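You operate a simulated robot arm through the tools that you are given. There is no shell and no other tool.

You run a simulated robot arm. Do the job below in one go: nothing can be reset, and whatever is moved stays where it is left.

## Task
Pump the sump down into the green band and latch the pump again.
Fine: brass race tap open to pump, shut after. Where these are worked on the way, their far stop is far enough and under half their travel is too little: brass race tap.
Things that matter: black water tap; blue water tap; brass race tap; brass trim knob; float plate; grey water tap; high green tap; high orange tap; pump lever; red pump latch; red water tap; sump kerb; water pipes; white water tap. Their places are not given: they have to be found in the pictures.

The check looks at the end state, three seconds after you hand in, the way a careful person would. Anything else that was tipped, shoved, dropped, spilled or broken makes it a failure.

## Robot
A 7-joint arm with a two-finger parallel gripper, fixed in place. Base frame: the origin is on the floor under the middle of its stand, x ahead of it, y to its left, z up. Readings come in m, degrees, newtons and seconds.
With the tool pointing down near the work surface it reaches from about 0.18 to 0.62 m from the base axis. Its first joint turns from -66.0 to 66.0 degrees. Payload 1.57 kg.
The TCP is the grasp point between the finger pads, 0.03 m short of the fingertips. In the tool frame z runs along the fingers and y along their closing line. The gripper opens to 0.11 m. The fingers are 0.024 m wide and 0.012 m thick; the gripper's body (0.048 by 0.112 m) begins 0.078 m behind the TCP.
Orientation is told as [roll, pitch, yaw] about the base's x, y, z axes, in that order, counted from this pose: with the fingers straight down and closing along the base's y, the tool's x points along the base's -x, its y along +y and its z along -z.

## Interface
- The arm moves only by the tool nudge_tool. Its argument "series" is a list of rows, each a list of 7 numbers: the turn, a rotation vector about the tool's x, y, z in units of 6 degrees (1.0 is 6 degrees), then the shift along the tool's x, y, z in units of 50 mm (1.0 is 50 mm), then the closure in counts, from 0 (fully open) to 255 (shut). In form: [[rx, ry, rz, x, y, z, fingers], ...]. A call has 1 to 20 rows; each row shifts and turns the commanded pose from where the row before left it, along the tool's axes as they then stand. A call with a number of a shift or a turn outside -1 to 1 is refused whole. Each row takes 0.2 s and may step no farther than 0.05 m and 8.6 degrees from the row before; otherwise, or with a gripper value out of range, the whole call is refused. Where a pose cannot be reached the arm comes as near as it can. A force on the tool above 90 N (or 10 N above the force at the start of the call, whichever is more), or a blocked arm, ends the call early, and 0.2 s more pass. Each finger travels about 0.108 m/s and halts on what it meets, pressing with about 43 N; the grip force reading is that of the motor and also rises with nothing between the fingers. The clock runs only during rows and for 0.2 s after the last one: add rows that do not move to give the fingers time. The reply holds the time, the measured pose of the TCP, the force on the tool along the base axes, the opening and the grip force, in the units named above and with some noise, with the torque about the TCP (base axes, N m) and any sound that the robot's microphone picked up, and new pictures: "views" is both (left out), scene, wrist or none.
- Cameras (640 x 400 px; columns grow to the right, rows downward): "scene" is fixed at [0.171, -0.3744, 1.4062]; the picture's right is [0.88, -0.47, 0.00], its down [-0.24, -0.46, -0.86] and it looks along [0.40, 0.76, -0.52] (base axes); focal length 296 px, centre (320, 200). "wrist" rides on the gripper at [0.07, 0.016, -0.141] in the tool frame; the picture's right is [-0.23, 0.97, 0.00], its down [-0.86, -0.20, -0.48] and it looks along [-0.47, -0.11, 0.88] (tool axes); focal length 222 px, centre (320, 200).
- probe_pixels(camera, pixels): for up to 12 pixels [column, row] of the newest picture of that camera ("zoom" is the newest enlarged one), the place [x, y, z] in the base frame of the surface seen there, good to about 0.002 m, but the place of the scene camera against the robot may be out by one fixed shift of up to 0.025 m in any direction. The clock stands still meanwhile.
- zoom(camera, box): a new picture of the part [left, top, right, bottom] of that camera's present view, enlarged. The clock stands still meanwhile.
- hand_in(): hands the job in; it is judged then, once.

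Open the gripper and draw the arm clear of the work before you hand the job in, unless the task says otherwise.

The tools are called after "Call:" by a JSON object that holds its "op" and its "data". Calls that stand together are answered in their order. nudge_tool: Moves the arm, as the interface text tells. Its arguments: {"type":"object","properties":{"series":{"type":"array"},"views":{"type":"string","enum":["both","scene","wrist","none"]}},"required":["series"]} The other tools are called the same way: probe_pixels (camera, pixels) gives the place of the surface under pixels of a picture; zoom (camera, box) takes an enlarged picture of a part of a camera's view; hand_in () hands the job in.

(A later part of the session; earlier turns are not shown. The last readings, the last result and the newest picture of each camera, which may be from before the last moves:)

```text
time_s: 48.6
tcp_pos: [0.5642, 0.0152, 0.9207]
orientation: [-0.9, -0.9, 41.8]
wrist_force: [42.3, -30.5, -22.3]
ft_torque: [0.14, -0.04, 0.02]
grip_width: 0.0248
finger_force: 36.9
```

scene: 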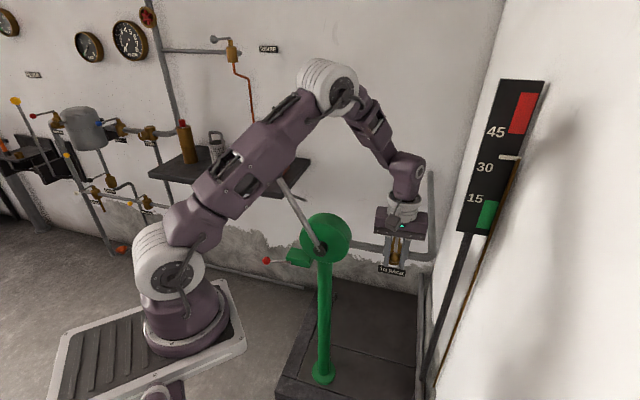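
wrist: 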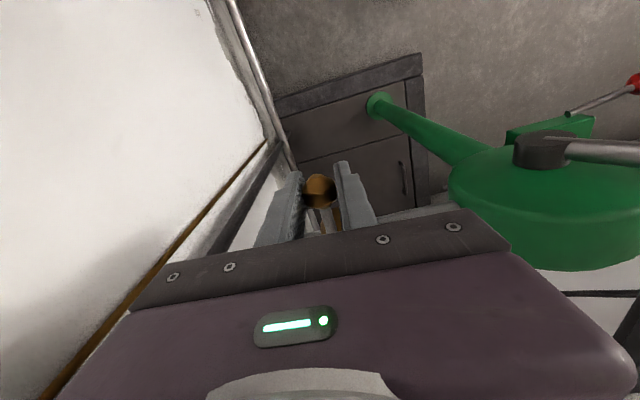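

The resistance of 52 N with only 3 mm motion shows a stop that way. I return and try the other way, away from the pump, by about 5°.

Call:
{"op": "nudge_tool", "data": {"series": [[0, 0, -0.83, 0, -0.157, 0, 200], [0, 0, -0.83, 0, -0.157, 0, 200], [0, 0, 0, 0, 0, 0, 200]], "views": "wrist"}}

```text
time_s: 49.4
tcp_pos: [0.5679, 0.0093, 0.9211]
orientation: [-0.3, -0.6, 51.9]
wrist_force: [-4.7, 2.4, 5.3]
ft_torque: [-0.03, 0.17, 0.38]
grip_width: 0.0245
finger_force: 36.7
```

wrist: 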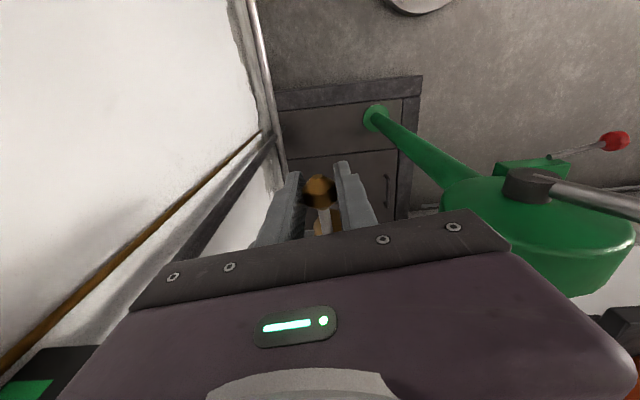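

It moves freely this way with about 5 N. I follow the arc around the pivot for about 30° more with a loosened grip, turning the hand along.

Call:
{"op": "nudge_tool", "data": {"series": [[0, 0, -1, 0.026, -0.203, 0, 190], [0, 0, -1, 0, -0.236, 0, 190], [0, 0, -1, -0.005, -0.236, 0, 190], [0, 0, -1, -0.011, -0.234, 0, 190]], "views": "both"}}

```text
time_s: 50.4
tcp_pos: [0.6086, -0.0144, 0.9211]
orientation: [-0.5, -0.1, 75.9]
wrist_force: [-0.9, -0.1, -0.8]
ft_torque: [-0.07, -0.05, -0.01]
grip_width: 0.0286
finger_force: 0.5
```

scene: 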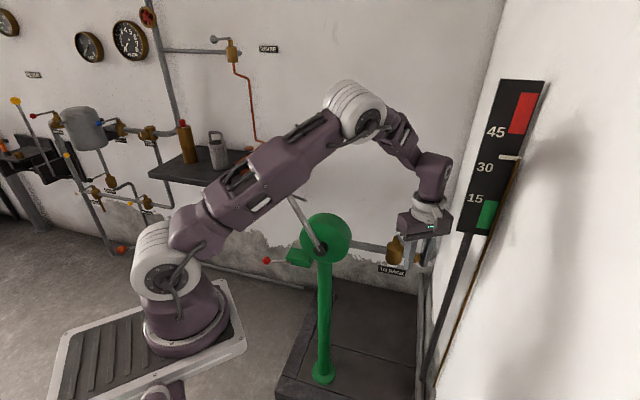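
wrist: 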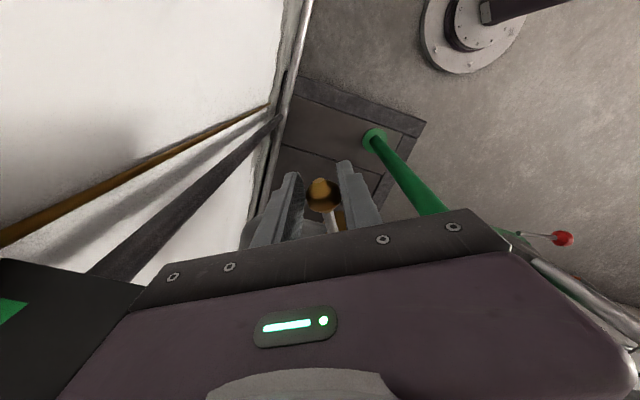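

The tap turns easily; it is now near 33°. I continue along the arc, stepping out to about 57°, watching the reach.

Call:
{"op": "nudge_tool", "data": {"series": [[0, 0, -0.67, -0.114, -0.313, 0, 190], [0, 0, -0.67, -0.066, -0.23, 0, 190], [0, 0, -0.67, -0.054, -0.228, 0, 190]], "views": "both"}}

```text
time_s: 51.2
tcp_pos: [0.6482, -0.0099, 0.9225]
orientation: [-0.7, -0.2, 88.0]
wrist_force: [-7.8, -1.1, 1.4]
ft_torque: [0.07, -0.74, -0.21]
grip_width: 0.0279
finger_force: 0.1
```

scene: 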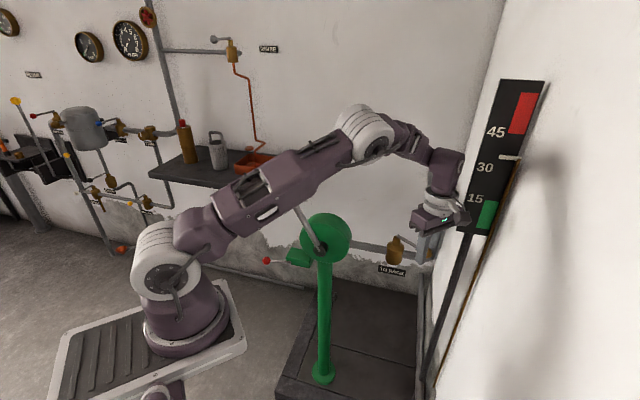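
wrist: 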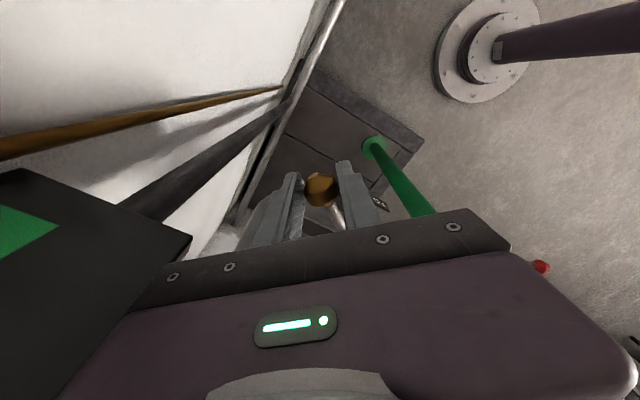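

The tap is now at about 57° with only 8 N; the hand stays about 5 cm from the gauge plate. I go two more steps toward about 72°.

Call:
{"op": "nudge_tool", "data": {"series": [[0, 0, -1, -0.116, -0.235, 0, 190], [0, 0, -1, -0.065, -0.227, 0, 190]], "views": "both"}}

```text
time_s: 51.5
tcp_pos: [0.6446, -0.0132, 0.9239]
orientation: [0.8, 0.4, 89.8]
wrist_force: [-70.5, -1.2, 27.9]
ft_torque: [-0.38, -10.54, -1.45]
grip_width: 0.0278
finger_force: 0.0
stopped in row 1: the force on the tool passed its limit at 129 N (the readings are from after the stop); the commanded pose is now the measured one
```

scene: 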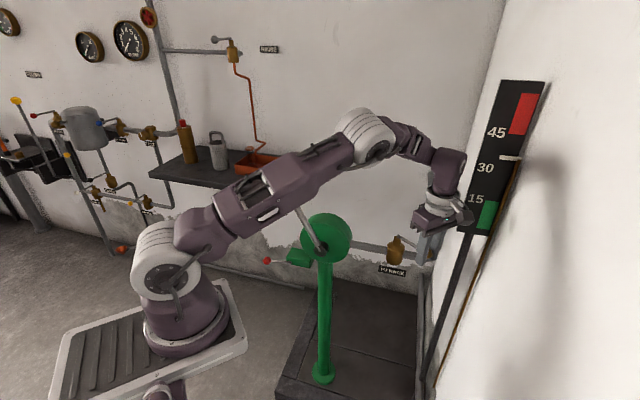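
wrist: 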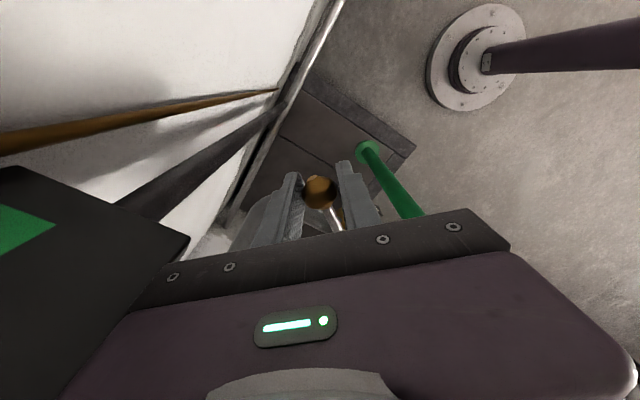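

The 129 N with torque centred 15 cm above the grasp point means the camera housing touched the gauge plate. I back off at once, away from the wall.

Call:
{"op": "nudge_tool", "data": {"series": [[0, 0, 0, 0, 0.2, 0, 150], [0, 0, 0, 0.1, 0.2, 0, 150]], "views": "both"}}

Call:
{"op": "zoom", "data": {"camera": "scene", "box": [380, 60, 580, 300]}}

```text
time_s: 52.1
tcp_pos: [0.6289, -0.0183, 0.9213]
orientation: [0.6, 0.3, 90.1]
wrist_force: [0.9, 0.0, -0.1]
ft_torque: [-0.02, -0.03, 0.0]
grip_width: 0.0461
finger_force: 0.6
```

scene: 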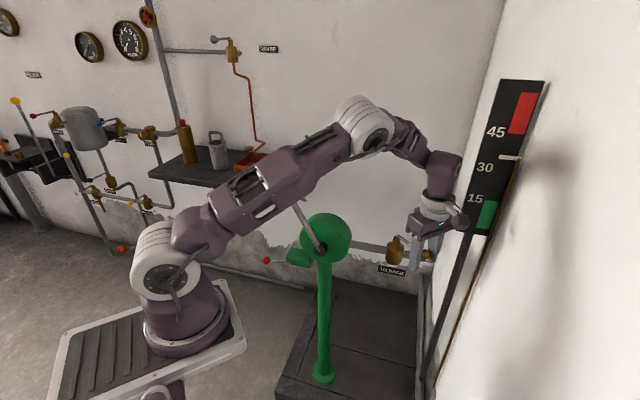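
wrist: 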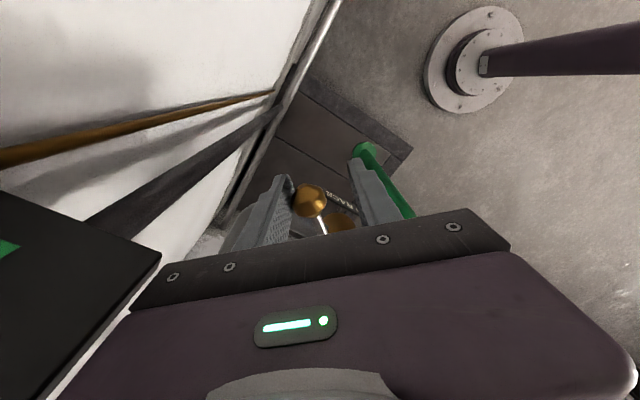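

```text
1.67 times, centred on (480, 180) of scene
```

zoom: 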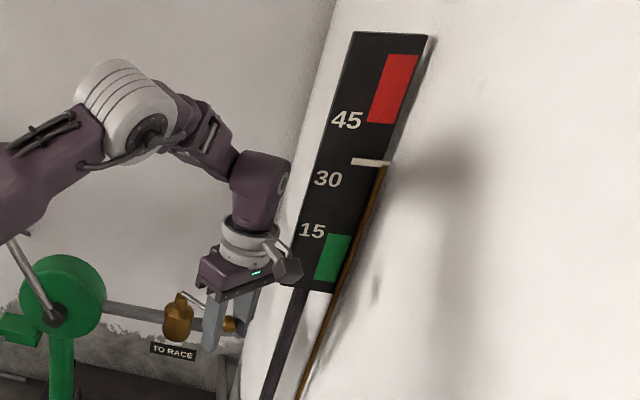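

The hand is free again, and the gauge looks unchanged. I probe the tap's ball and lever to read its present angle.

Call:
{"op": "probe_pixels", "data": {"camera": "wrist", "pixels": [[312, 198], [306, 196], [318, 198], [321, 220], [323, 227], [325, 232], [338, 222]]}}

Call:
{"op": "probe_pixels", "data": {"camera": "scene", "pixels": [[395, 240], [400, 243], [394, 250], [398, 240], [402, 245], [407, 247], [418, 256], [465, 217], [490, 200], [510, 157], [470, 232], [480, 232]]}}

Call:
{"op": "zoom", "data": {"camera": "scene", "box": [375, 220, 455, 280]}}

Call:
{"op": "zoom", "data": {"camera": "wrist", "box": [250, 160, 400, 250]}}

```text
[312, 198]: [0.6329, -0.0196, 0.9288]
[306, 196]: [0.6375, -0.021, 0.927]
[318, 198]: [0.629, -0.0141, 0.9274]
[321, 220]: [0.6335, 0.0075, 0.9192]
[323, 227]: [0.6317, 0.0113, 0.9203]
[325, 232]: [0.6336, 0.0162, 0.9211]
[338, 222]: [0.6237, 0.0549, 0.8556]
```

```text
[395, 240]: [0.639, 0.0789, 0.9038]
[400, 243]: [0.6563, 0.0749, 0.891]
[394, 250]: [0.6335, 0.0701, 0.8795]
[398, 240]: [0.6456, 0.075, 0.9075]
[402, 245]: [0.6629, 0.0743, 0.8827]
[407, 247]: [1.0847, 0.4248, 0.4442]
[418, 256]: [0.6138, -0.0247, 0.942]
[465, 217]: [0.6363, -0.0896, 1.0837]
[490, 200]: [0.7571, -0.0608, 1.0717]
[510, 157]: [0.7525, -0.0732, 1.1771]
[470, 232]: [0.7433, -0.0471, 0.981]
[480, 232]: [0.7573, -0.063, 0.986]
```

```text
6.67 times, centred on (415, 250) of scene
```

zoom: 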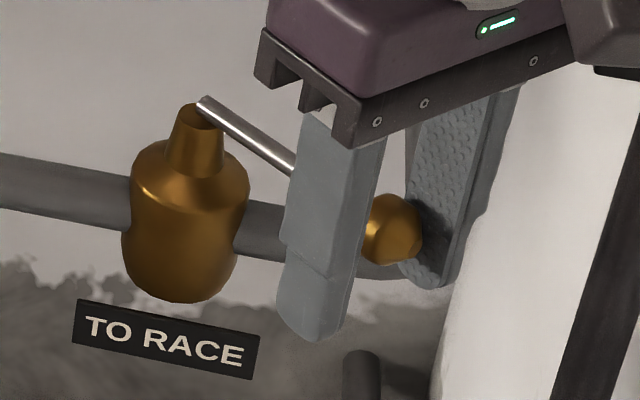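

```text
4.27 times, centred on (325, 205) of wrist
```

zoom: 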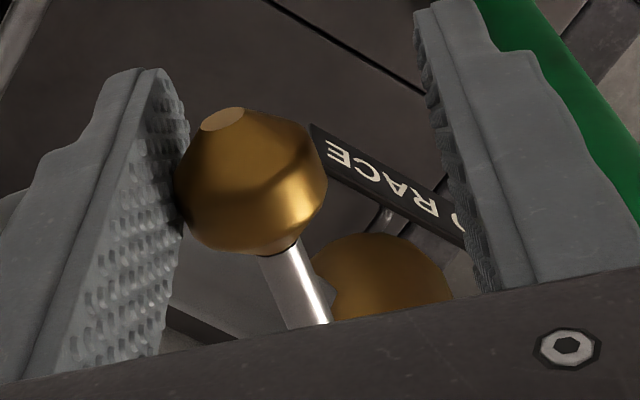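

The backing finger dragged the tap to about 47°, so I must push it further, but with the hand leaned away from the gauge. I centre on the ball and lean the hand 30° so its body tips toward the robot, with the fingers pointing outward.

Call:
{"op": "nudge_tool", "data": {"series": [[0, 0, 0, -0.1, -0.1, -0.1, 150], [1, 0, 0, 0, 0, 0, 150], [1, 0, 0, 0, 0, 0, 150], [1, 0, 0, 0, 0, 0, 150], [1, 0, 0, 0, 0, 0, 150], [1, 0, 0, 0, 0, 0, 150]], "views": "both"}}

Call:
{"op": "probe_pixels", "data": {"camera": "scene", "pixels": [[600, 200], [560, 120], [520, 300], [470, 232], [460, 231], [462, 215], [480, 234], [500, 82], [540, 84], [440, 330]]}}

```text
time_s: 53.5
tcp_pos: [0.6337, -0.0127, 0.9265]
orientation: [-29.4, 0.3, 90.0]
wrist_force: [-0.9, -0.6, 0.5]
ft_torque: [-0.06, -0.01, -0.03]
grip_width: 0.0453
finger_force: 0.1
```

scene: 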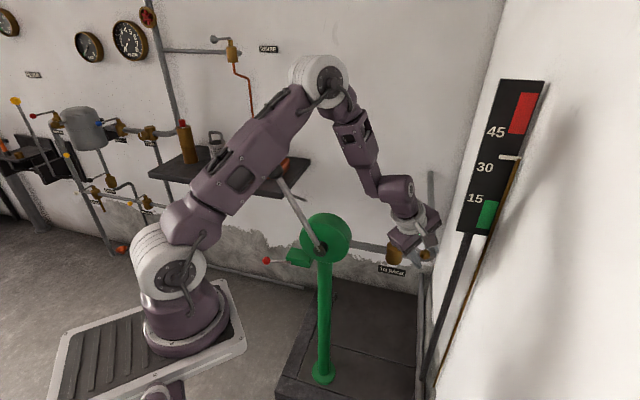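
wrist: 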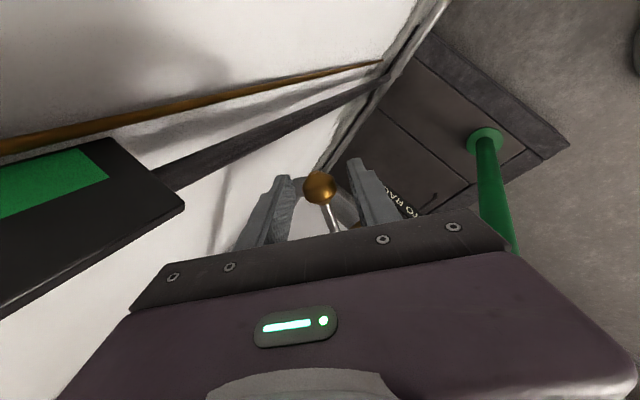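

```text
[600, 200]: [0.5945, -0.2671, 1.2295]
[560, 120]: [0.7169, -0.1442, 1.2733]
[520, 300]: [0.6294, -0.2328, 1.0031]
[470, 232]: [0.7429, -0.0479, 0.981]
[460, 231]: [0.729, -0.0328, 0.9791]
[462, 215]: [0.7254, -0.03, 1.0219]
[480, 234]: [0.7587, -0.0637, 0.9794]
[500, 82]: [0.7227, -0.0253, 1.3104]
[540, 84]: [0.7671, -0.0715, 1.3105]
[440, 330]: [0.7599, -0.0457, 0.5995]
```

The wall and gauge geometry show the plate's near edge is clear of the leaned hand. I close to a loose cage and push the tap ball two steps along its arc.

Call:
{"op": "nudge_tool", "data": {"series": [[0, 0, 0, 0, 0, 0, 188], [0, 0, 0, 0, 0, 0, 188], [0, 0, 0, -0.112, -0.274, 0.109, 188], [0, 0, 0, -0.076, -0.205, 0.093, 188]], "views": "both"}}

```text
time_s: 54.5
tcp_pos: [0.6603, -0.0025, 0.9289]
orientation: [-29.4, 0.2, 90.1]
wrist_force: [-1.1, 0.9, 0.0]
ft_torque: [0.03, -0.03, -0.01]
grip_width: 0.03
finger_force: 0.5
```

scene: 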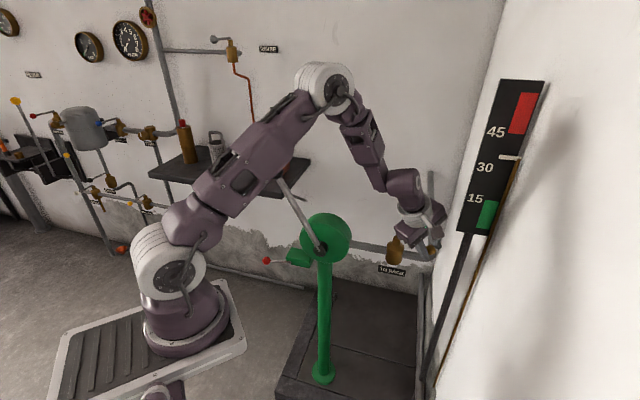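
wrist: 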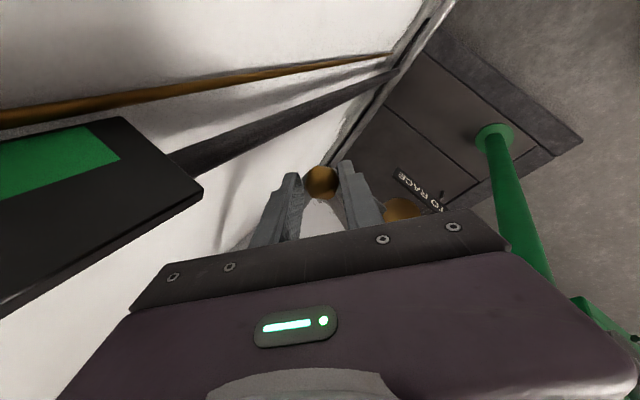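

The ball follows (wrist (321,181)) with no notable force, near 65°. I push two more steps toward 80°.

Call:
{"op": "nudge_tool", "data": {"series": [[0, 0, 0, -0.104, -0.185, 0.104, 188], [0, 0, 0, -0.13, -0.171, 0.096, 188], [0, 0, 0, 0, 0, 0, 188]], "views": "both"}}

```text
time_s: 55.4
tcp_pos: [0.6802, 0.0082, 0.9312]
orientation: [-29.3, 0.2, 90.0]
wrist_force: [0.4, -0.5, -1.9]
ft_torque: [0.0, 0.0, 0.04]
grip_width: 0.03
finger_force: 0.3
```

scene: 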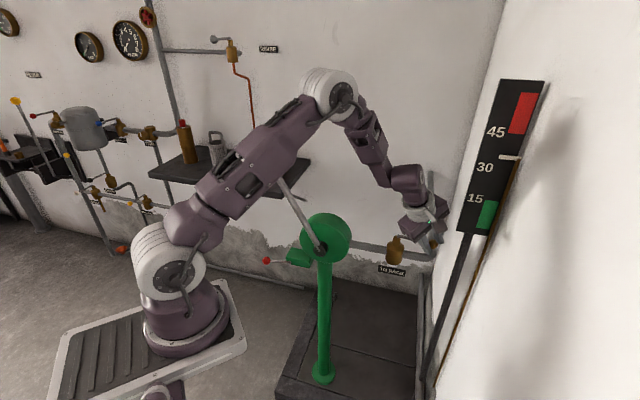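
wrist: 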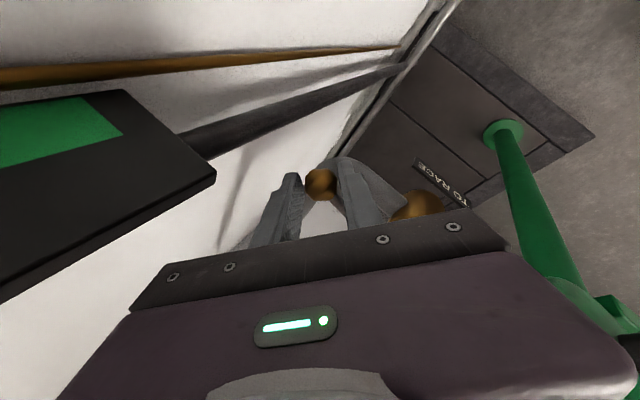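

The tap is at about 80°, with no resistance. I open slightly and withdraw along the fingers' line without dragging it.

Call:
{"op": "nudge_tool", "data": {"series": [[0, 0, 0, 0, 0, 0, 140], [0, 0, 0, 0, 0, 0, 140], [0, 0, 0, 0, 0, -0.6, 140], [0, 0, 0, 0, 0, -0.8, 140], [0, 0, 0, 0, 0, -0.8, 140]], "views": "both"}}

Call:
{"op": "zoom", "data": {"camera": "scene", "box": [365, 215, 465, 290]}}

```text
time_s: 56.5
tcp_pos: [0.625, 0.0091, 1.0257]
orientation: [-29.4, 0.2, 90.1]
wrist_force: [-0.2, 0.1, 0.7]
ft_torque: [-0.04, -0.01, -0.01]
grip_width: 0.0497
finger_force: 0.0
```

scene: 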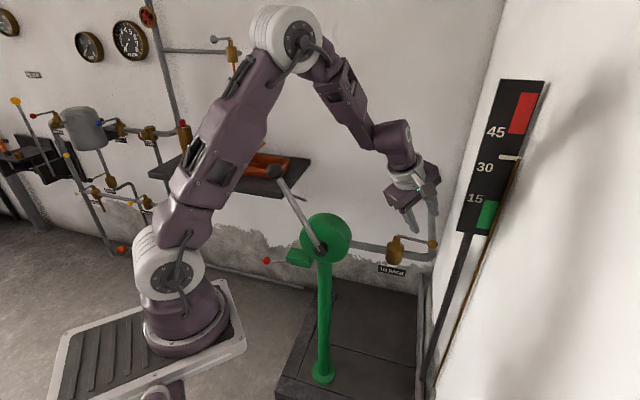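
wrist: 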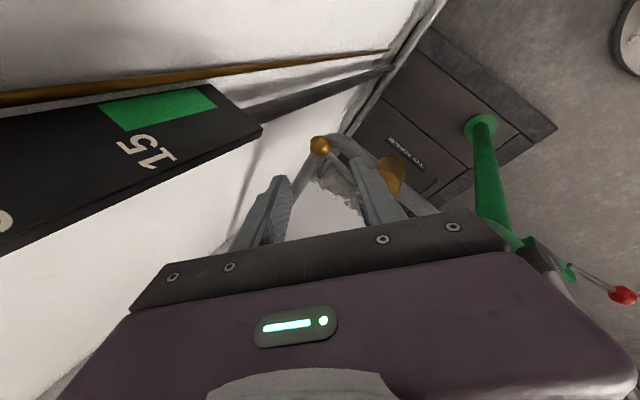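

```text
5.33 times, centred on (415, 252) of scene
```

zoom: 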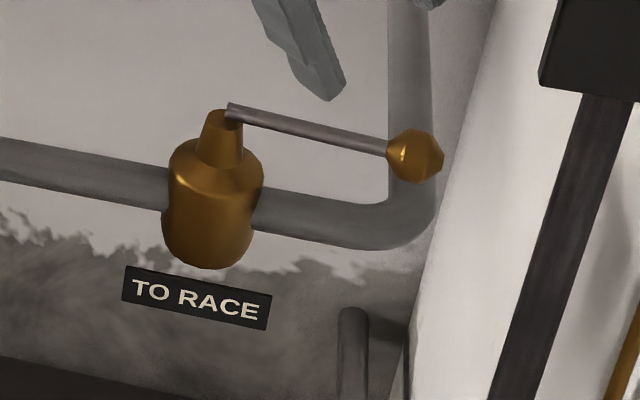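

The tap lever now lies along the pipe (scene zoom). Next the pump lever: I rise, straighten the hand and move back, ready to turn the yaw to -45° so the fingers straddle the lever's swing plane.

Call:
{"op": "nudge_tool", "data": {"series": [[-0.98, 0, 0, 0, 0, -0.9, 110], [-0.98, 0, 0, 0, 0, -0.9, 110], [-0.98, 0, 0, 0, 0, -0.9, 110], [-0.98, 0, 0, 0, 0, -0.9, 110], [-0.98, 0, 0, 0, 0, -0.9, 110], [0, 0, 0, -0.25, 0.75, 0, 110], [0, 0, 0, -0.25, 0.75, 0, 110], [0, 0, 0, -0.25, 0.75, 0, 110], [0, 0, 0, -0.25, 0.75, 0, 110]], "views": "none"}}

Call:
{"op": "nudge_tool", "data": {"series": [[0, 0, 1, 0, 0, 0, 90], [0, 0, 1, 0, 0, 0, 90], [0, 0, 1, 0, 0, 0, 90], [0, 0, 1, 0, 0, 0, 90], [0, 0, 1, 0, 0, 0, 90], [0, 0, 1, 0, 0, 0, 90], [0, 0, 1, 0, 0, 0, 90], [0, 0, 1, 0, 0, 0, 90], [0, 0, 1, 0, 0, 0, 90], [0, 0, 1, 0, 0, 0, 90], [0, 0, 1, 0, 0, 0, 90], [0, 0, 1, 0, 0, 0, 90], [0, 0, 1, 0, 0, 0, 90], [0, 0, 1, 0, 0, 0, 90], [0, 0, 1, 0, 0, 0, 90]], "views": "both"}}

```text
time_s: 58.5
tcp_pos: [0.4071, 0.06, 1.2379]
orientation: [0.0, 0.2, 90.0]
wrist_force: [0.4, -0.3, -0.4]
ft_torque: [0.01, -0.05, -0.01]
grip_width: 0.0625
finger_force: 0.0
```

```text
time_s: 61.8
tcp_pos: [0.4091, 0.0598, 1.2365]
orientation: [-0.2, 0.0, -0.1]
wrist_force: [-0.5, -1.3, 0.7]
ft_torque: [-0.02, -0.01, -0.02]
grip_width: 0.0712
finger_force: 0.0
```

scene: 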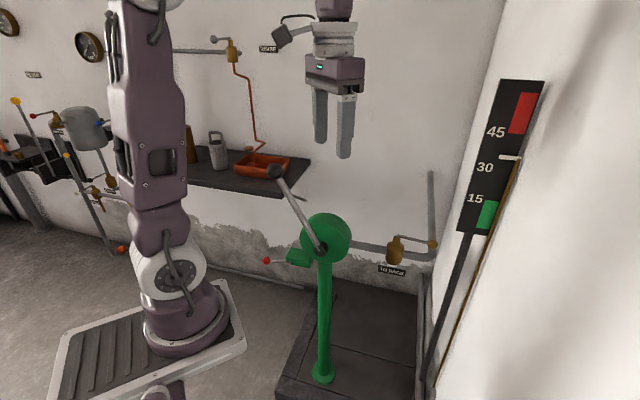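
wrist: 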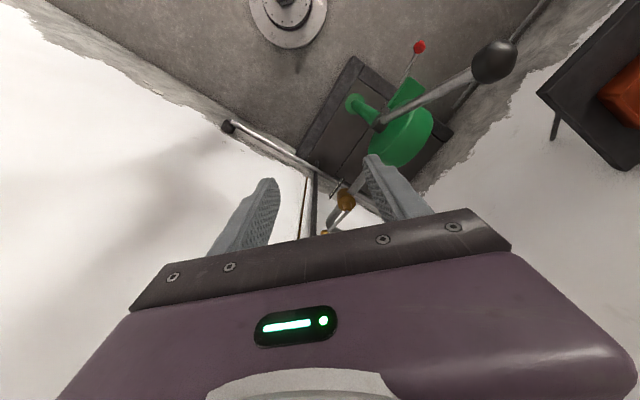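

The hand is at yaw 0 above; the lever's ball is at wrist (494,61), its hub at (378,124). I probe points along the lever to fix its plane and pivot.

Call:
{"op": "probe_pixels", "data": {"camera": "wrist", "pixels": [[494, 61], [484, 62], [504, 61], [494, 50], [494, 72], [460, 80], [440, 90], [415, 103], [395, 114], [378, 124], [418, 47], [410, 65]]}}

Call:
{"op": "zoom", "data": {"camera": "wrist", "box": [330, 20, 540, 190]}}

Call:
{"op": "zoom", "data": {"camera": "scene", "box": [440, 60, 580, 260]}}

```text
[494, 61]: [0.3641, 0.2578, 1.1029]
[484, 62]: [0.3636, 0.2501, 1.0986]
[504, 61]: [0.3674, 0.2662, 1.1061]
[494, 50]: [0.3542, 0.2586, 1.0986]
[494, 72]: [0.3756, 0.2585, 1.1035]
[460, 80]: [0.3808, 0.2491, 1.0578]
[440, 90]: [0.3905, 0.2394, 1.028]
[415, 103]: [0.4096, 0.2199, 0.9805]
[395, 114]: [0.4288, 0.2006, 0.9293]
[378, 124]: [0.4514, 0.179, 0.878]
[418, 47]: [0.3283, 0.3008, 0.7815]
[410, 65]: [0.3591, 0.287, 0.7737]
```

```text
2.35 times, centred on (435, 105) of wrist
```

zoom: 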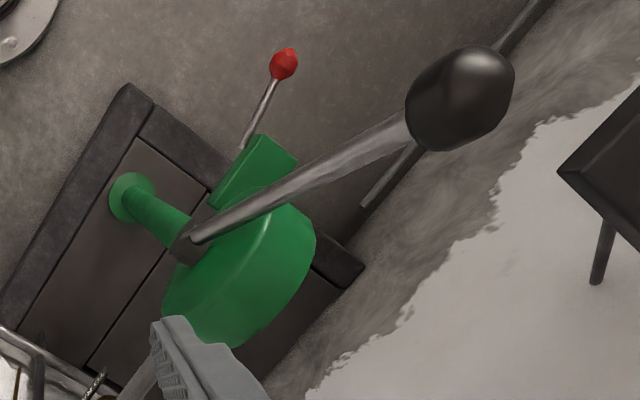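

```text
2.00 times, centred on (510, 160) of scene
```

zoom: 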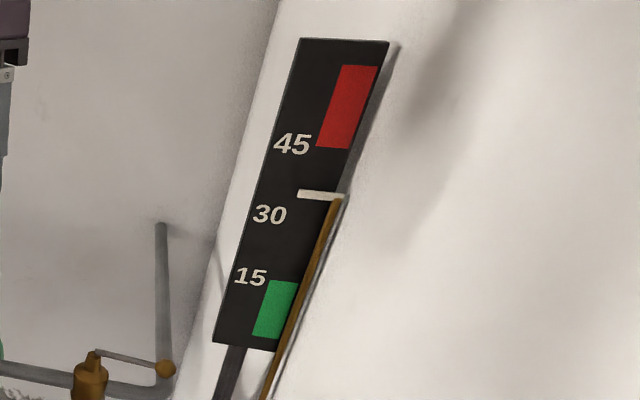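

The lever ball centre is about (0.3665,0.2685,1.0865), pivot about (0.452,0.182,0.874), radius 0.245 m. I move over the ball and turn the yaw to -45°.

Call:
{"op": "nudge_tool", "data": {"series": [[0, 0, 0, 0.17, 0.834, 0, 75], [0, 0, 0, 0.17, 0.834, 0, 75], [0, 0, 0, 0.17, 0.834, 0, 75], [0, 0, 0, 0.17, 0.834, 0, 75], [0, 0, 0, 0.17, 0.834, 0, 75], [0, 0, 0.94, 0, 0, 0, 75], [0, 0, 0.94, 0, 0, 0, 75], [0, 0, 0.94, 0, 0, 0, 75], [0, 0, 0.94, 0, 0, 0, 75], [0, 0, 0.94, 0, 0, 0, 75], [0, 0, 0.94, 0, 0, 0, 75], [0, 0, 0.94, 0, 0, 0, 75], [0, 0, 0.94, 0, 0, 0, 75]], "views": "both"}}

```text
time_s: 64.5
tcp_pos: [0.3657, 0.266, 1.2364]
orientation: [-0.2, -0.1, -45.2]
wrist_force: [-0.5, -0.1, 0.2]
ft_torque: [-0.05, 0.0, 0.01]
grip_width: 0.0776
finger_force: 0.0
```

scene: 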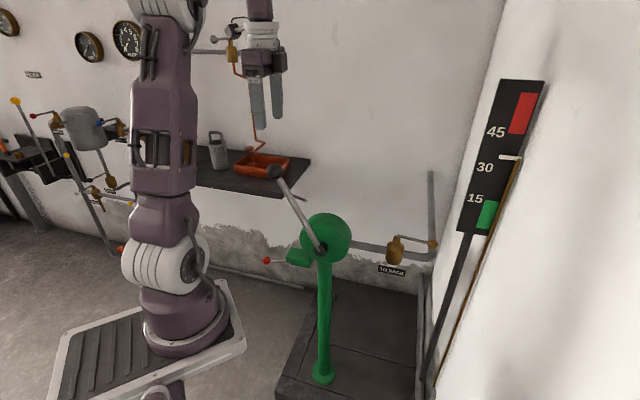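
wrist: 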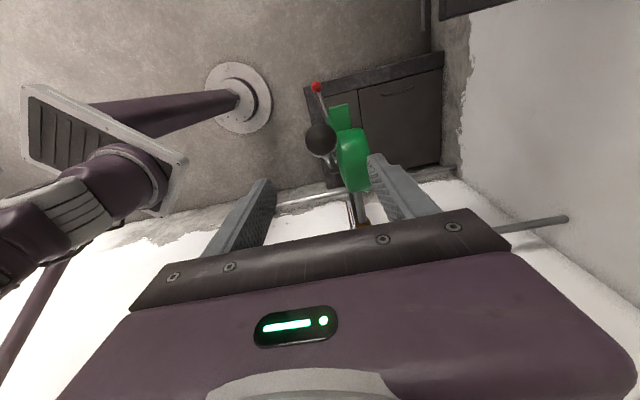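

The ball is centred between the fingers at wrist (321,138). I descend 145 mm and close on it.

Call:
{"op": "nudge_tool", "data": {"series": [[0, 0, 0, 0, 0.02, 0.967, 75], [0, 0, 0, 0, 0.02, 0.967, 75], [0, 0, 0, 0, 0, 0.967, 75], [0, 0, 0, 0, 0, 0, 175], [0, 0, 0, 0, 0, 0, 180], [0, 0, 0, 0, 0, 0, 180], [0, 0, 0, 0, 0, 0, 180]], "views": "both"}}

```text
time_s: 66.2
tcp_pos: [0.3668, 0.2696, 1.0916]
orientation: [-0.2, -0.1, -45.1]
wrist_force: [7.7, 4.4, -9.1]
ft_torque: [0.46, 0.09, 0.03]
grip_width: 0.0414
finger_force: 44.5
```

scene: 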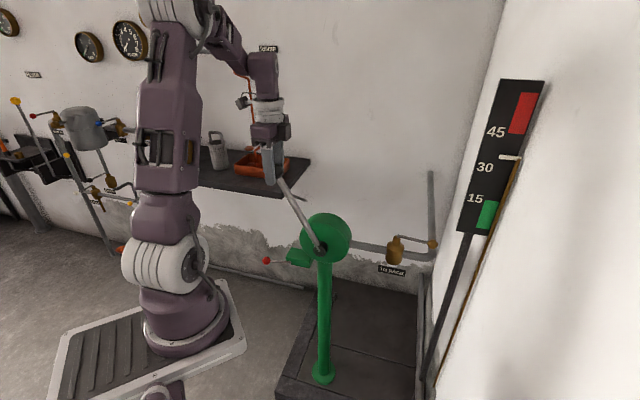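
wrist: 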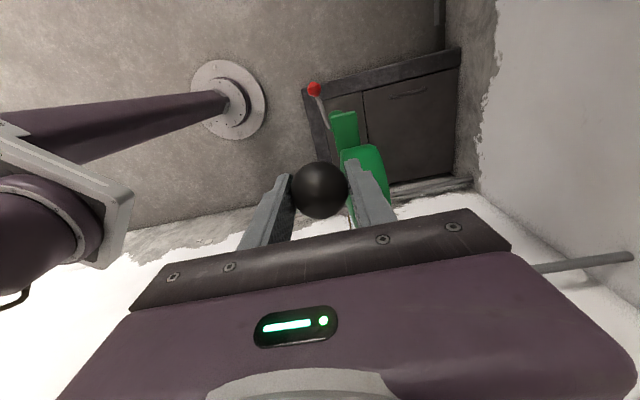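

The lever ball is gripped at 0.041 m. I try a 3° move to the left and down and read the force.

Call:
{"op": "nudge_tool", "data": {"series": [[0, 0, 0, 0.215, 0, 0.135, 180], [0, 0, 0, 0, 0, 0, 180]], "views": "none"}}

```text
time_s: 66.8
tcp_pos: [0.3576, 0.2782, 1.0822]
orientation: [-0.2, 0.1, -44.9]
wrist_force: [8.3, 6.3, -1.0]
ft_torque: [0.02, 0.14, 0.1]
grip_width: 0.042
finger_force: 6.0
```

It moved without resistance. I check in the pictures that the ball is still between the fingers and the lever followed.

Call:
{"op": "nudge_tool", "data": {"series": [[0, 0, 0, 0, 0, 0, 185]], "views": "both"}}

```text
time_s: 67.2
tcp_pos: [0.3572, 0.2793, 1.0844]
orientation: [-0.2, 0.1, -45.0]
wrist_force: [3.7, 14.0, -8.4]
ft_torque: [0.82, 0.88, 0.29]
grip_width: 0.0416
finger_force: 41.3
```

scene: 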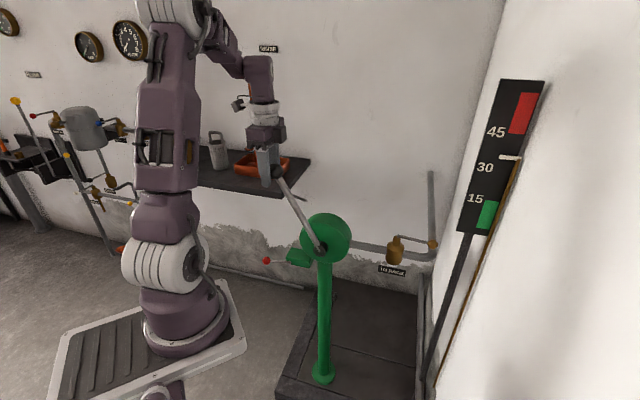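
wrist: 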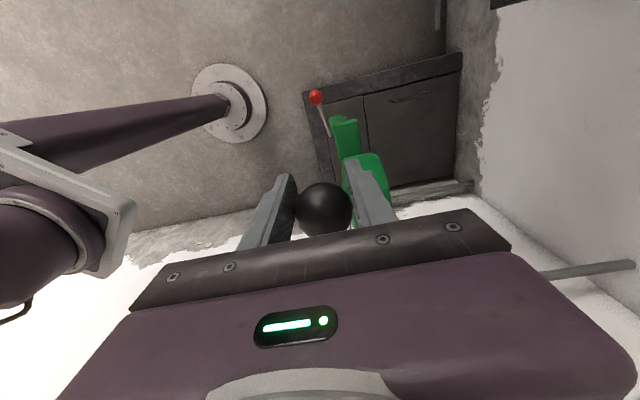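

The ball stayed put and slid in the grip, so the lever is at its left stop. I recentre on the ball and test the other way, over to the right, by 3°.

Call:
{"op": "nudge_tool", "data": {"series": [[0, 0, 0, 0, 0, 0, 150], [0, 0, 0, -0.215, 0, -0.135, 150], [0, 0, 0, 0, 0, 0, 185], [0, 0, 0, 0, 0, 0, 185], [0, 0, 0, -0.225, 0, -0.122, 185], [0, 0, 0, 0, 0, 0, 185]], "views": "both"}}

```text
time_s: 68.5
tcp_pos: [0.3751, 0.262, 1.098]
orientation: [-0.1, -0.1, -45.0]
wrist_force: [2.5, 7.6, -13.6]
ft_torque: [0.85, 0.92, 0.08]
grip_width: 0.0414
finger_force: 44.7
```

scene: 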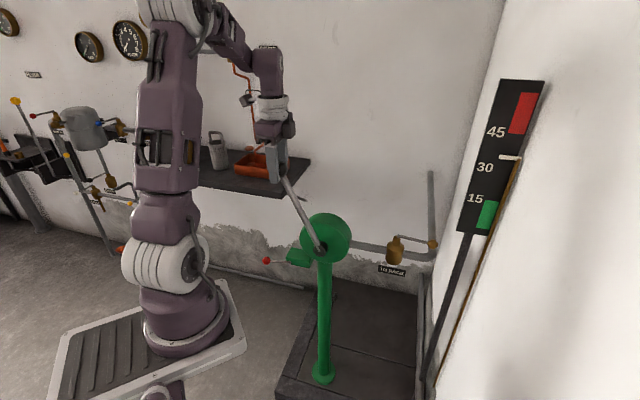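
wrist: 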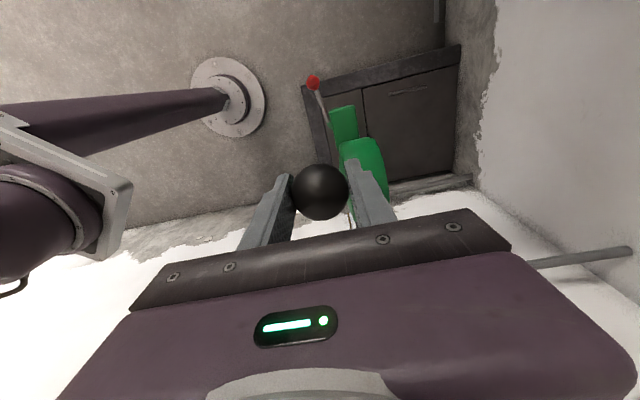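

The ball now follows to the right (still at wrist (320,192) between the fingers). I swing the lever along its arc to about 9° left of vertical and check.

Call:
{"op": "nudge_tool", "data": {"series": [[0, 0, 0, -0.47, 0, -0.21, 185], [0, 0, 0, -0.485, 0, -0.157, 185], [0, 0, 0, -0.504, 0, -0.108, 185]], "views": "both"}}

```text
time_s: 69.3
tcp_pos: [0.4265, 0.2103, 1.1212]
orientation: [-0.4, -0.1, -45.1]
wrist_force: [-7.4, 3.0, -6.3]
ft_torque: [0.93, 0.95, -0.12]
grip_width: 0.0412
finger_force: 44.8
```

scene: 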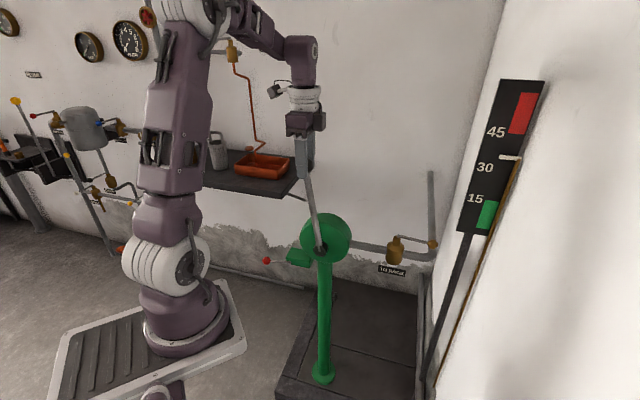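
wrist: 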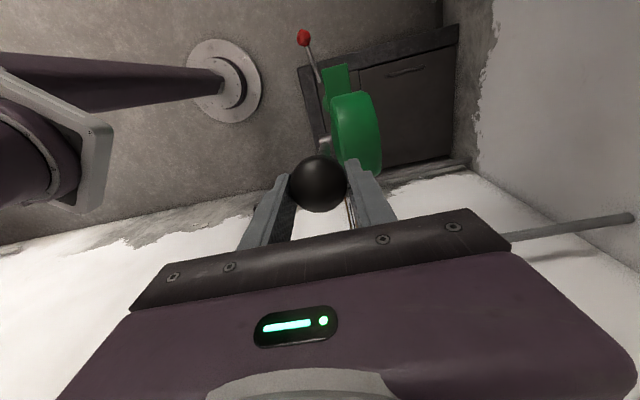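

The lever swings freely; gauge still near 34. I continue right through vertical in steps, to about 21° right.

Call:
{"op": "nudge_tool", "data": {"series": [[0, 0, 0, -0.509, 0, -0.052, 185], [0, 0, 0, -0.509, 0, 0, 185], [0, 0, 0, -0.509, 0, 0.052, 185], [0, 0, 0, -0.504, 0, 0.108, 185], [0, 0, 0, -0.485, 0, 0.157, 185]], "views": "both"}}

```text
time_s: 70.5
tcp_pos: [0.5177, 0.1195, 1.1074]
orientation: [-0.3, -0.1, -45.1]
wrist_force: [-4.6, 1.1, 8.5]
ft_torque: [0.93, 1.06, -0.07]
grip_width: 0.0416
finger_force: 45.1
```

scene: 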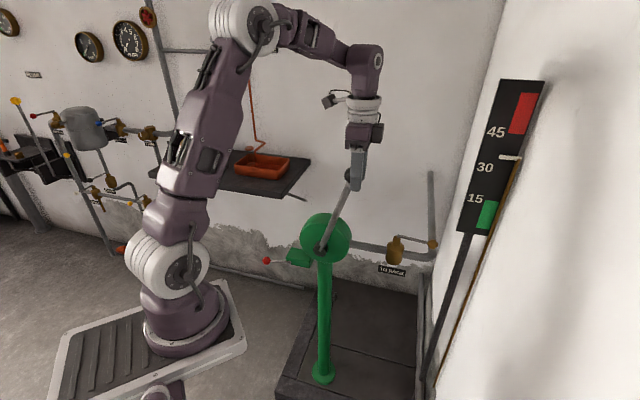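
wrist: 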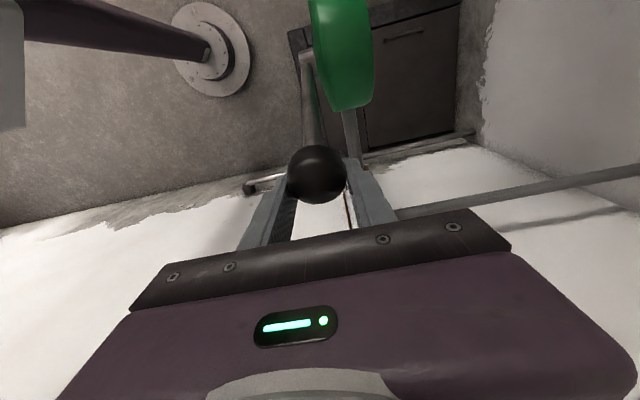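

The lever is now at about 21° right. I go on two more steps to find the right-hand stop.

Call:
{"op": "nudge_tool", "data": {"series": [[0, 0, 0, -0.47, 0, 0.21, 185], [0, 0, 0, -0.446, 0, 0.255, 185]], "views": "both"}}

Call:
{"op": "zoom", "data": {"camera": "scene", "box": [440, 60, 580, 260]}}

```text
time_s: 71.2
tcp_pos: [0.5477, 0.0887, 1.0855]
orientation: [-0.3, 0.0, -45.0]
wrist_force: [-4.9, 11.5, 5.3]
ft_torque: [2.41, -2.6, -0.24]
grip_width: 0.0406
finger_force: 44.1
```

scene: 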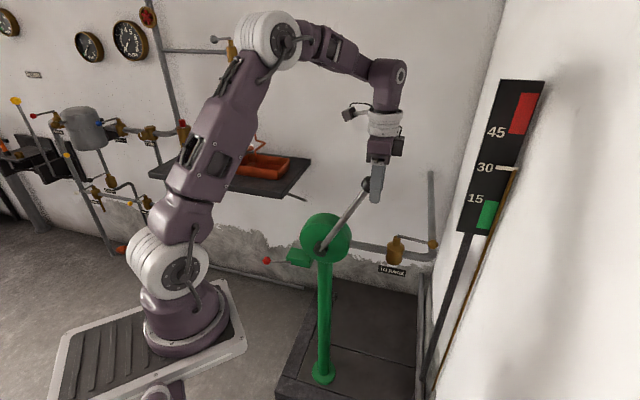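
wrist: 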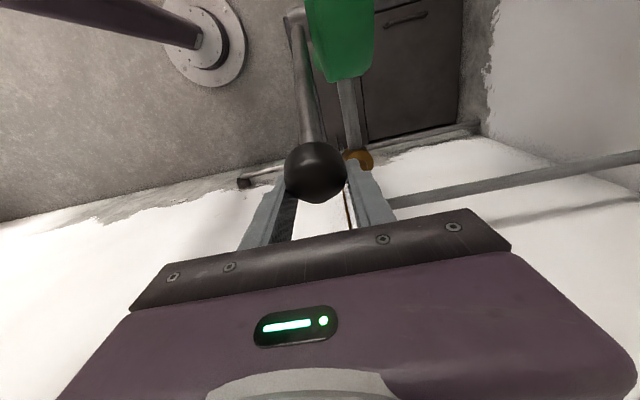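

```text
2.00 times, centred on (510, 160) of scene
```

zoom: 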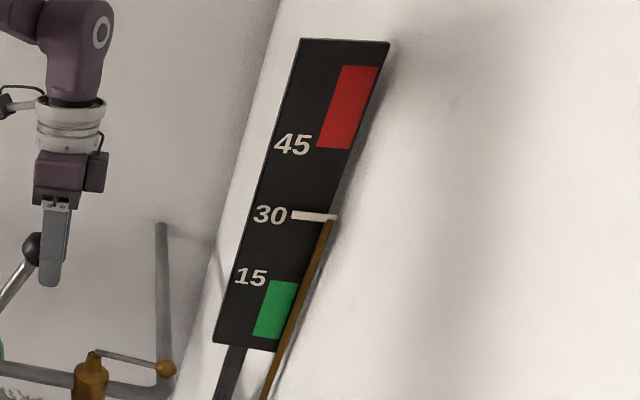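

One swing to the right lowered the gauge pointer from about 34.5 to about 29.5. I swing the lever back to its left stop and see whether the return stroke changes the level.

Call:
{"op": "nudge_tool", "data": {"series": [[0, 0, 0, 0.446, 0, -0.255, 185], [0, 0, 0, 0.47, 0, -0.21, 185], [0, 0, 0, 0.485, 0, -0.157, 185], [0, 0, 0, 0.504, 0, -0.108, 185], [0, 0, 0, 0.509, 0, -0.052, 185], [0, 0, 0, 0.509, 0, 0, 185], [0, 0, 0, 0.509, 0, 0.052, 185], [0, 0, 0, 0.504, 0, 0.108, 185], [0, 0, 0, 0.485, 0, 0.157, 185], [0, 0, 0, 0.47, 0, 0.21, 185], [0, 0, 0, 0.225, 0, 0.122, 185]], "views": "both"}}

Call:
{"op": "zoom", "data": {"camera": "scene", "box": [440, 60, 580, 260]}}

```text
time_s: 73.5
tcp_pos: [0.3702, 0.2662, 1.0925]
orientation: [0.0, -0.3, -45.0]
wrist_force: [21.2, -20.9, 17.9]
ft_torque: [-0.13, -0.13, 0.02]
grip_width: 0.0415
finger_force: 44.5
```

scene: 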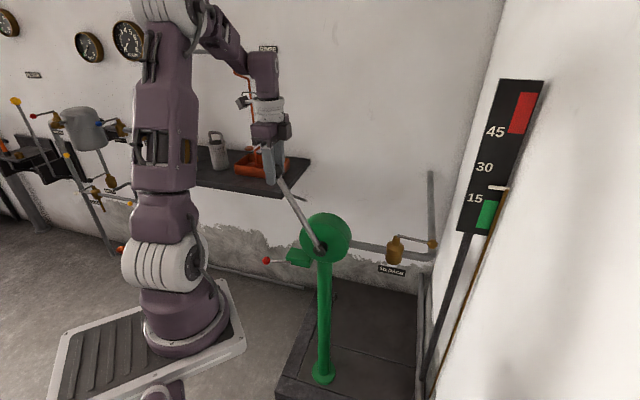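
wrist: 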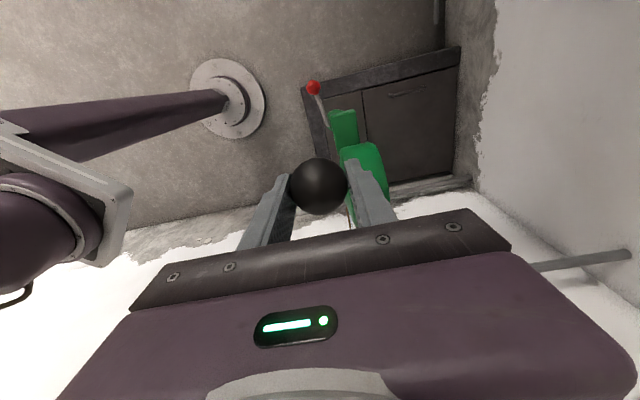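

```text
2.00 times, centred on (510, 160) of scene
```

zoom: 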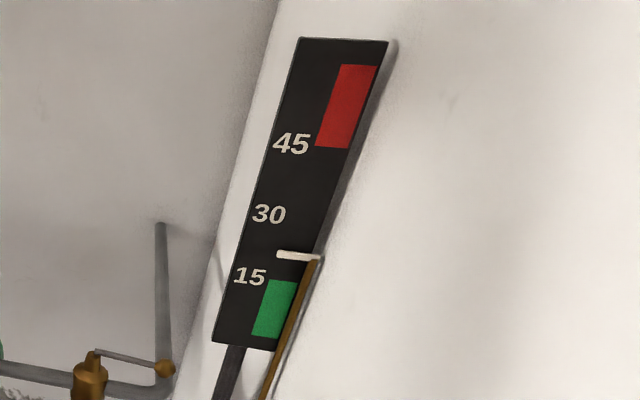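

The pointer is now near 20 (zoom y 256), so the return stroke pumps too or the level lags. I ease off the stop and wait a second to see whether it is steady.

Call:
{"op": "nudge_tool", "data": {"series": [[0, 0, 0, -0.08, 0, -0.05, 185], [0, 0, 0, 0, 0, 0, 185], [0, 0, 0, 0, 0, 0, 185], [0, 0, 0, 0, 0, 0, 185], [0, 0, 0, 0, 0, 0, 185], [0, 0, 0, 0, 0, 0, 185]], "views": "scene"}}

Call:
{"op": "zoom", "data": {"camera": "scene", "box": [440, 60, 580, 260]}}

```text
time_s: 75.0
tcp_pos: [0.3694, 0.267, 1.0935]
orientation: [-0.2, 0.0, -45.1]
wrist_force: [6.4, -0.1, -23.4]
ft_torque: [0.61, 0.65, 0.0]
grip_width: 0.0414
finger_force: 45.2
```

scene: 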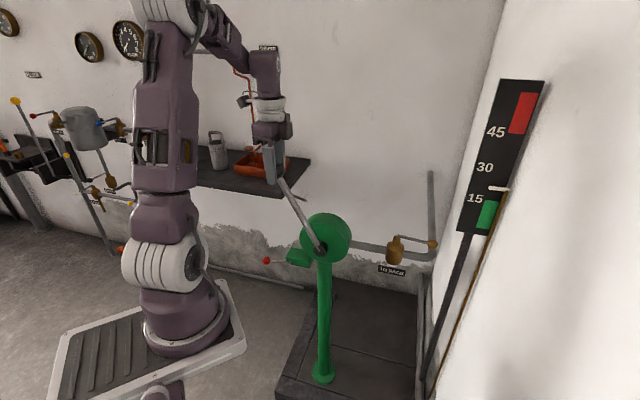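

```text
2.00 times, centred on (510, 160) of scene
```

zoom: 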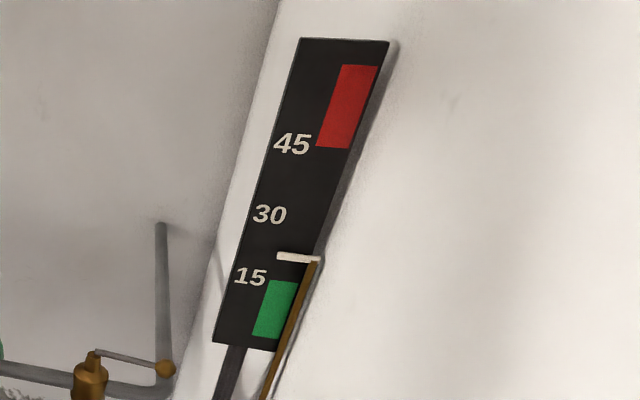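

The level is steady at about 20, so a full back-and-forth cycle takes about 14.7 off. I make a three-quarter stroke to the right and wait to see the effect.

Call:
{"op": "nudge_tool", "data": {"series": [[0, 0, 0, -0.15, 0, -0.08, 185], [0, 0, 0, -0.47, 0, -0.21, 185], [0, 0, 0, -0.485, 0, -0.157, 185], [0, 0, 0, -0.504, 0, -0.108, 185], [0, 0, 0, -0.509, 0, -0.052, 185], [0, 0, 0, -0.509, 0, 0, 185], [0, 0, 0, -0.509, 0, 0.052, 185], [0, 0, 0, -0.504, 0, 0.108, 185], [0, 0, 0, 0, 0, 0, 185], [0, 0, 0, 0, 0, 0, 185], [0, 0, 0, 0, 0, 0, 185], [0, 0, 0, 0, 0, 0, 185], [0, 0, 0, 0, 0, 0, 185], [0, 0, 0, 0, 0, 0, 185], [0, 0, 0, 0, 0, 0, 185]], "views": "both"}}

Call:
{"op": "zoom", "data": {"camera": "scene", "box": [440, 60, 580, 260]}}

```text
time_s: 78.2
tcp_pos: [0.4995, 0.1375, 1.1162]
orientation: [-0.2, -0.2, -45.1]
wrist_force: [-0.2, -0.3, -0.7]
ft_torque: [-0.02, 0.02, 0.0]
grip_width: 0.0304
finger_force: 0.0
```

scene: 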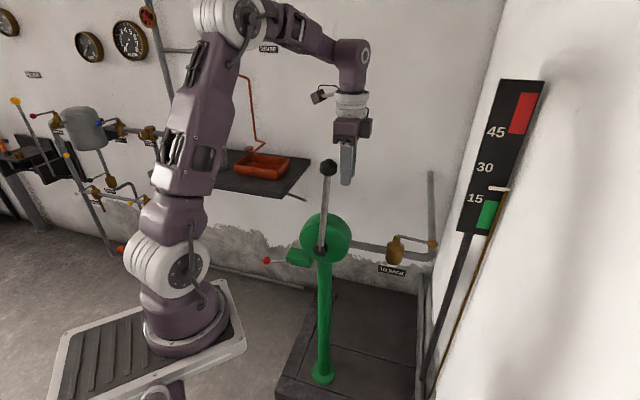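
wrist: 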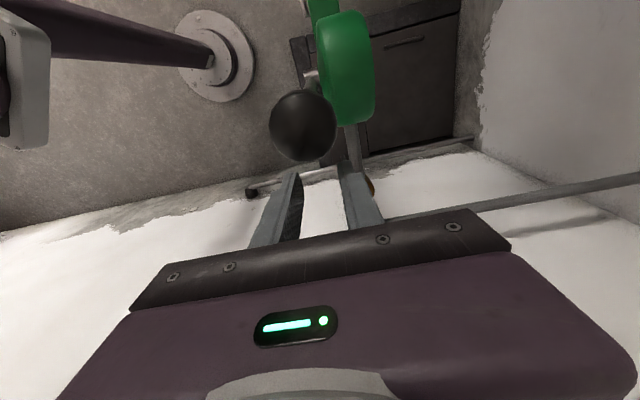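

```text
2.00 times, centred on (510, 160) of scene
```

zoom: 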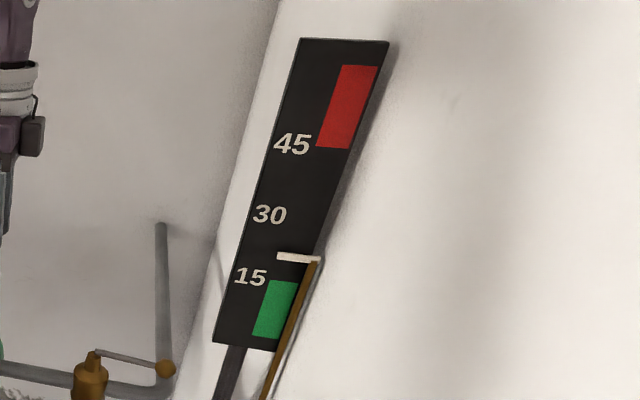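

The ball slipped out of the grip: the lever stands near vertical (ball at scene (328,167)), and the level stayed at 20. I probe the ball to regrip it.

Call:
{"op": "probe_pixels", "data": {"camera": "wrist", "pixels": [[303, 124], [295, 124], [311, 124], [303, 114], [312, 90], [310, 78]]}}

```text
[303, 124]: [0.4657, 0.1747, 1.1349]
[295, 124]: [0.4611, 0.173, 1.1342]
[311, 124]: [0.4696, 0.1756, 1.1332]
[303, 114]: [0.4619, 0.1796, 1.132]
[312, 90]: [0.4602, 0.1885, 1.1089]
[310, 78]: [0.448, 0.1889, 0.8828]
```

The ball centre is (0.466,0.171,1.115). I open, slide the hand back over the ball with the pads set a little lower than before, and close.

Call:
{"op": "nudge_tool", "data": {"series": [[0, 0, 0, 0, 0, 0, 75], [0, 0, 0, 0, 0, 0, 75], [0, 0, 0, 0, 0, 0, 75], [0, 0, 0, 0.47, 0.01, 0.07, 75], [0, 0, 0, 0.47, 0.01, 0.07, 75], [0, 0, 0, 0, 0, 0, 170], [0, 0, 0, 0, 0, 0, 190], [0, 0, 0, 0, 0, 0, 190]], "views": "both"}}

```text
time_s: 80.0
tcp_pos: [0.4659, 0.171, 1.1101]
orientation: [-0.3, -0.2, -45.0]
wrist_force: [-6.3, -5.7, -3.1]
ft_torque: [0.01, 0.07, -0.12]
grip_width: 0.0414
finger_force: 44.5
```

scene: 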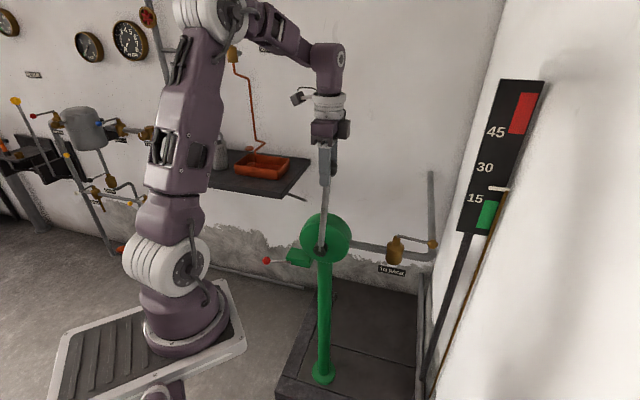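
wrist: 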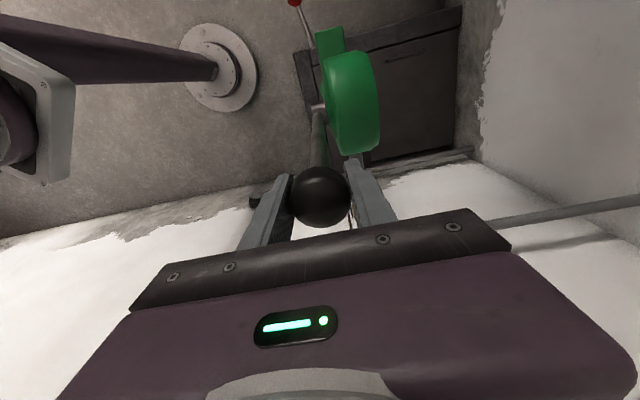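

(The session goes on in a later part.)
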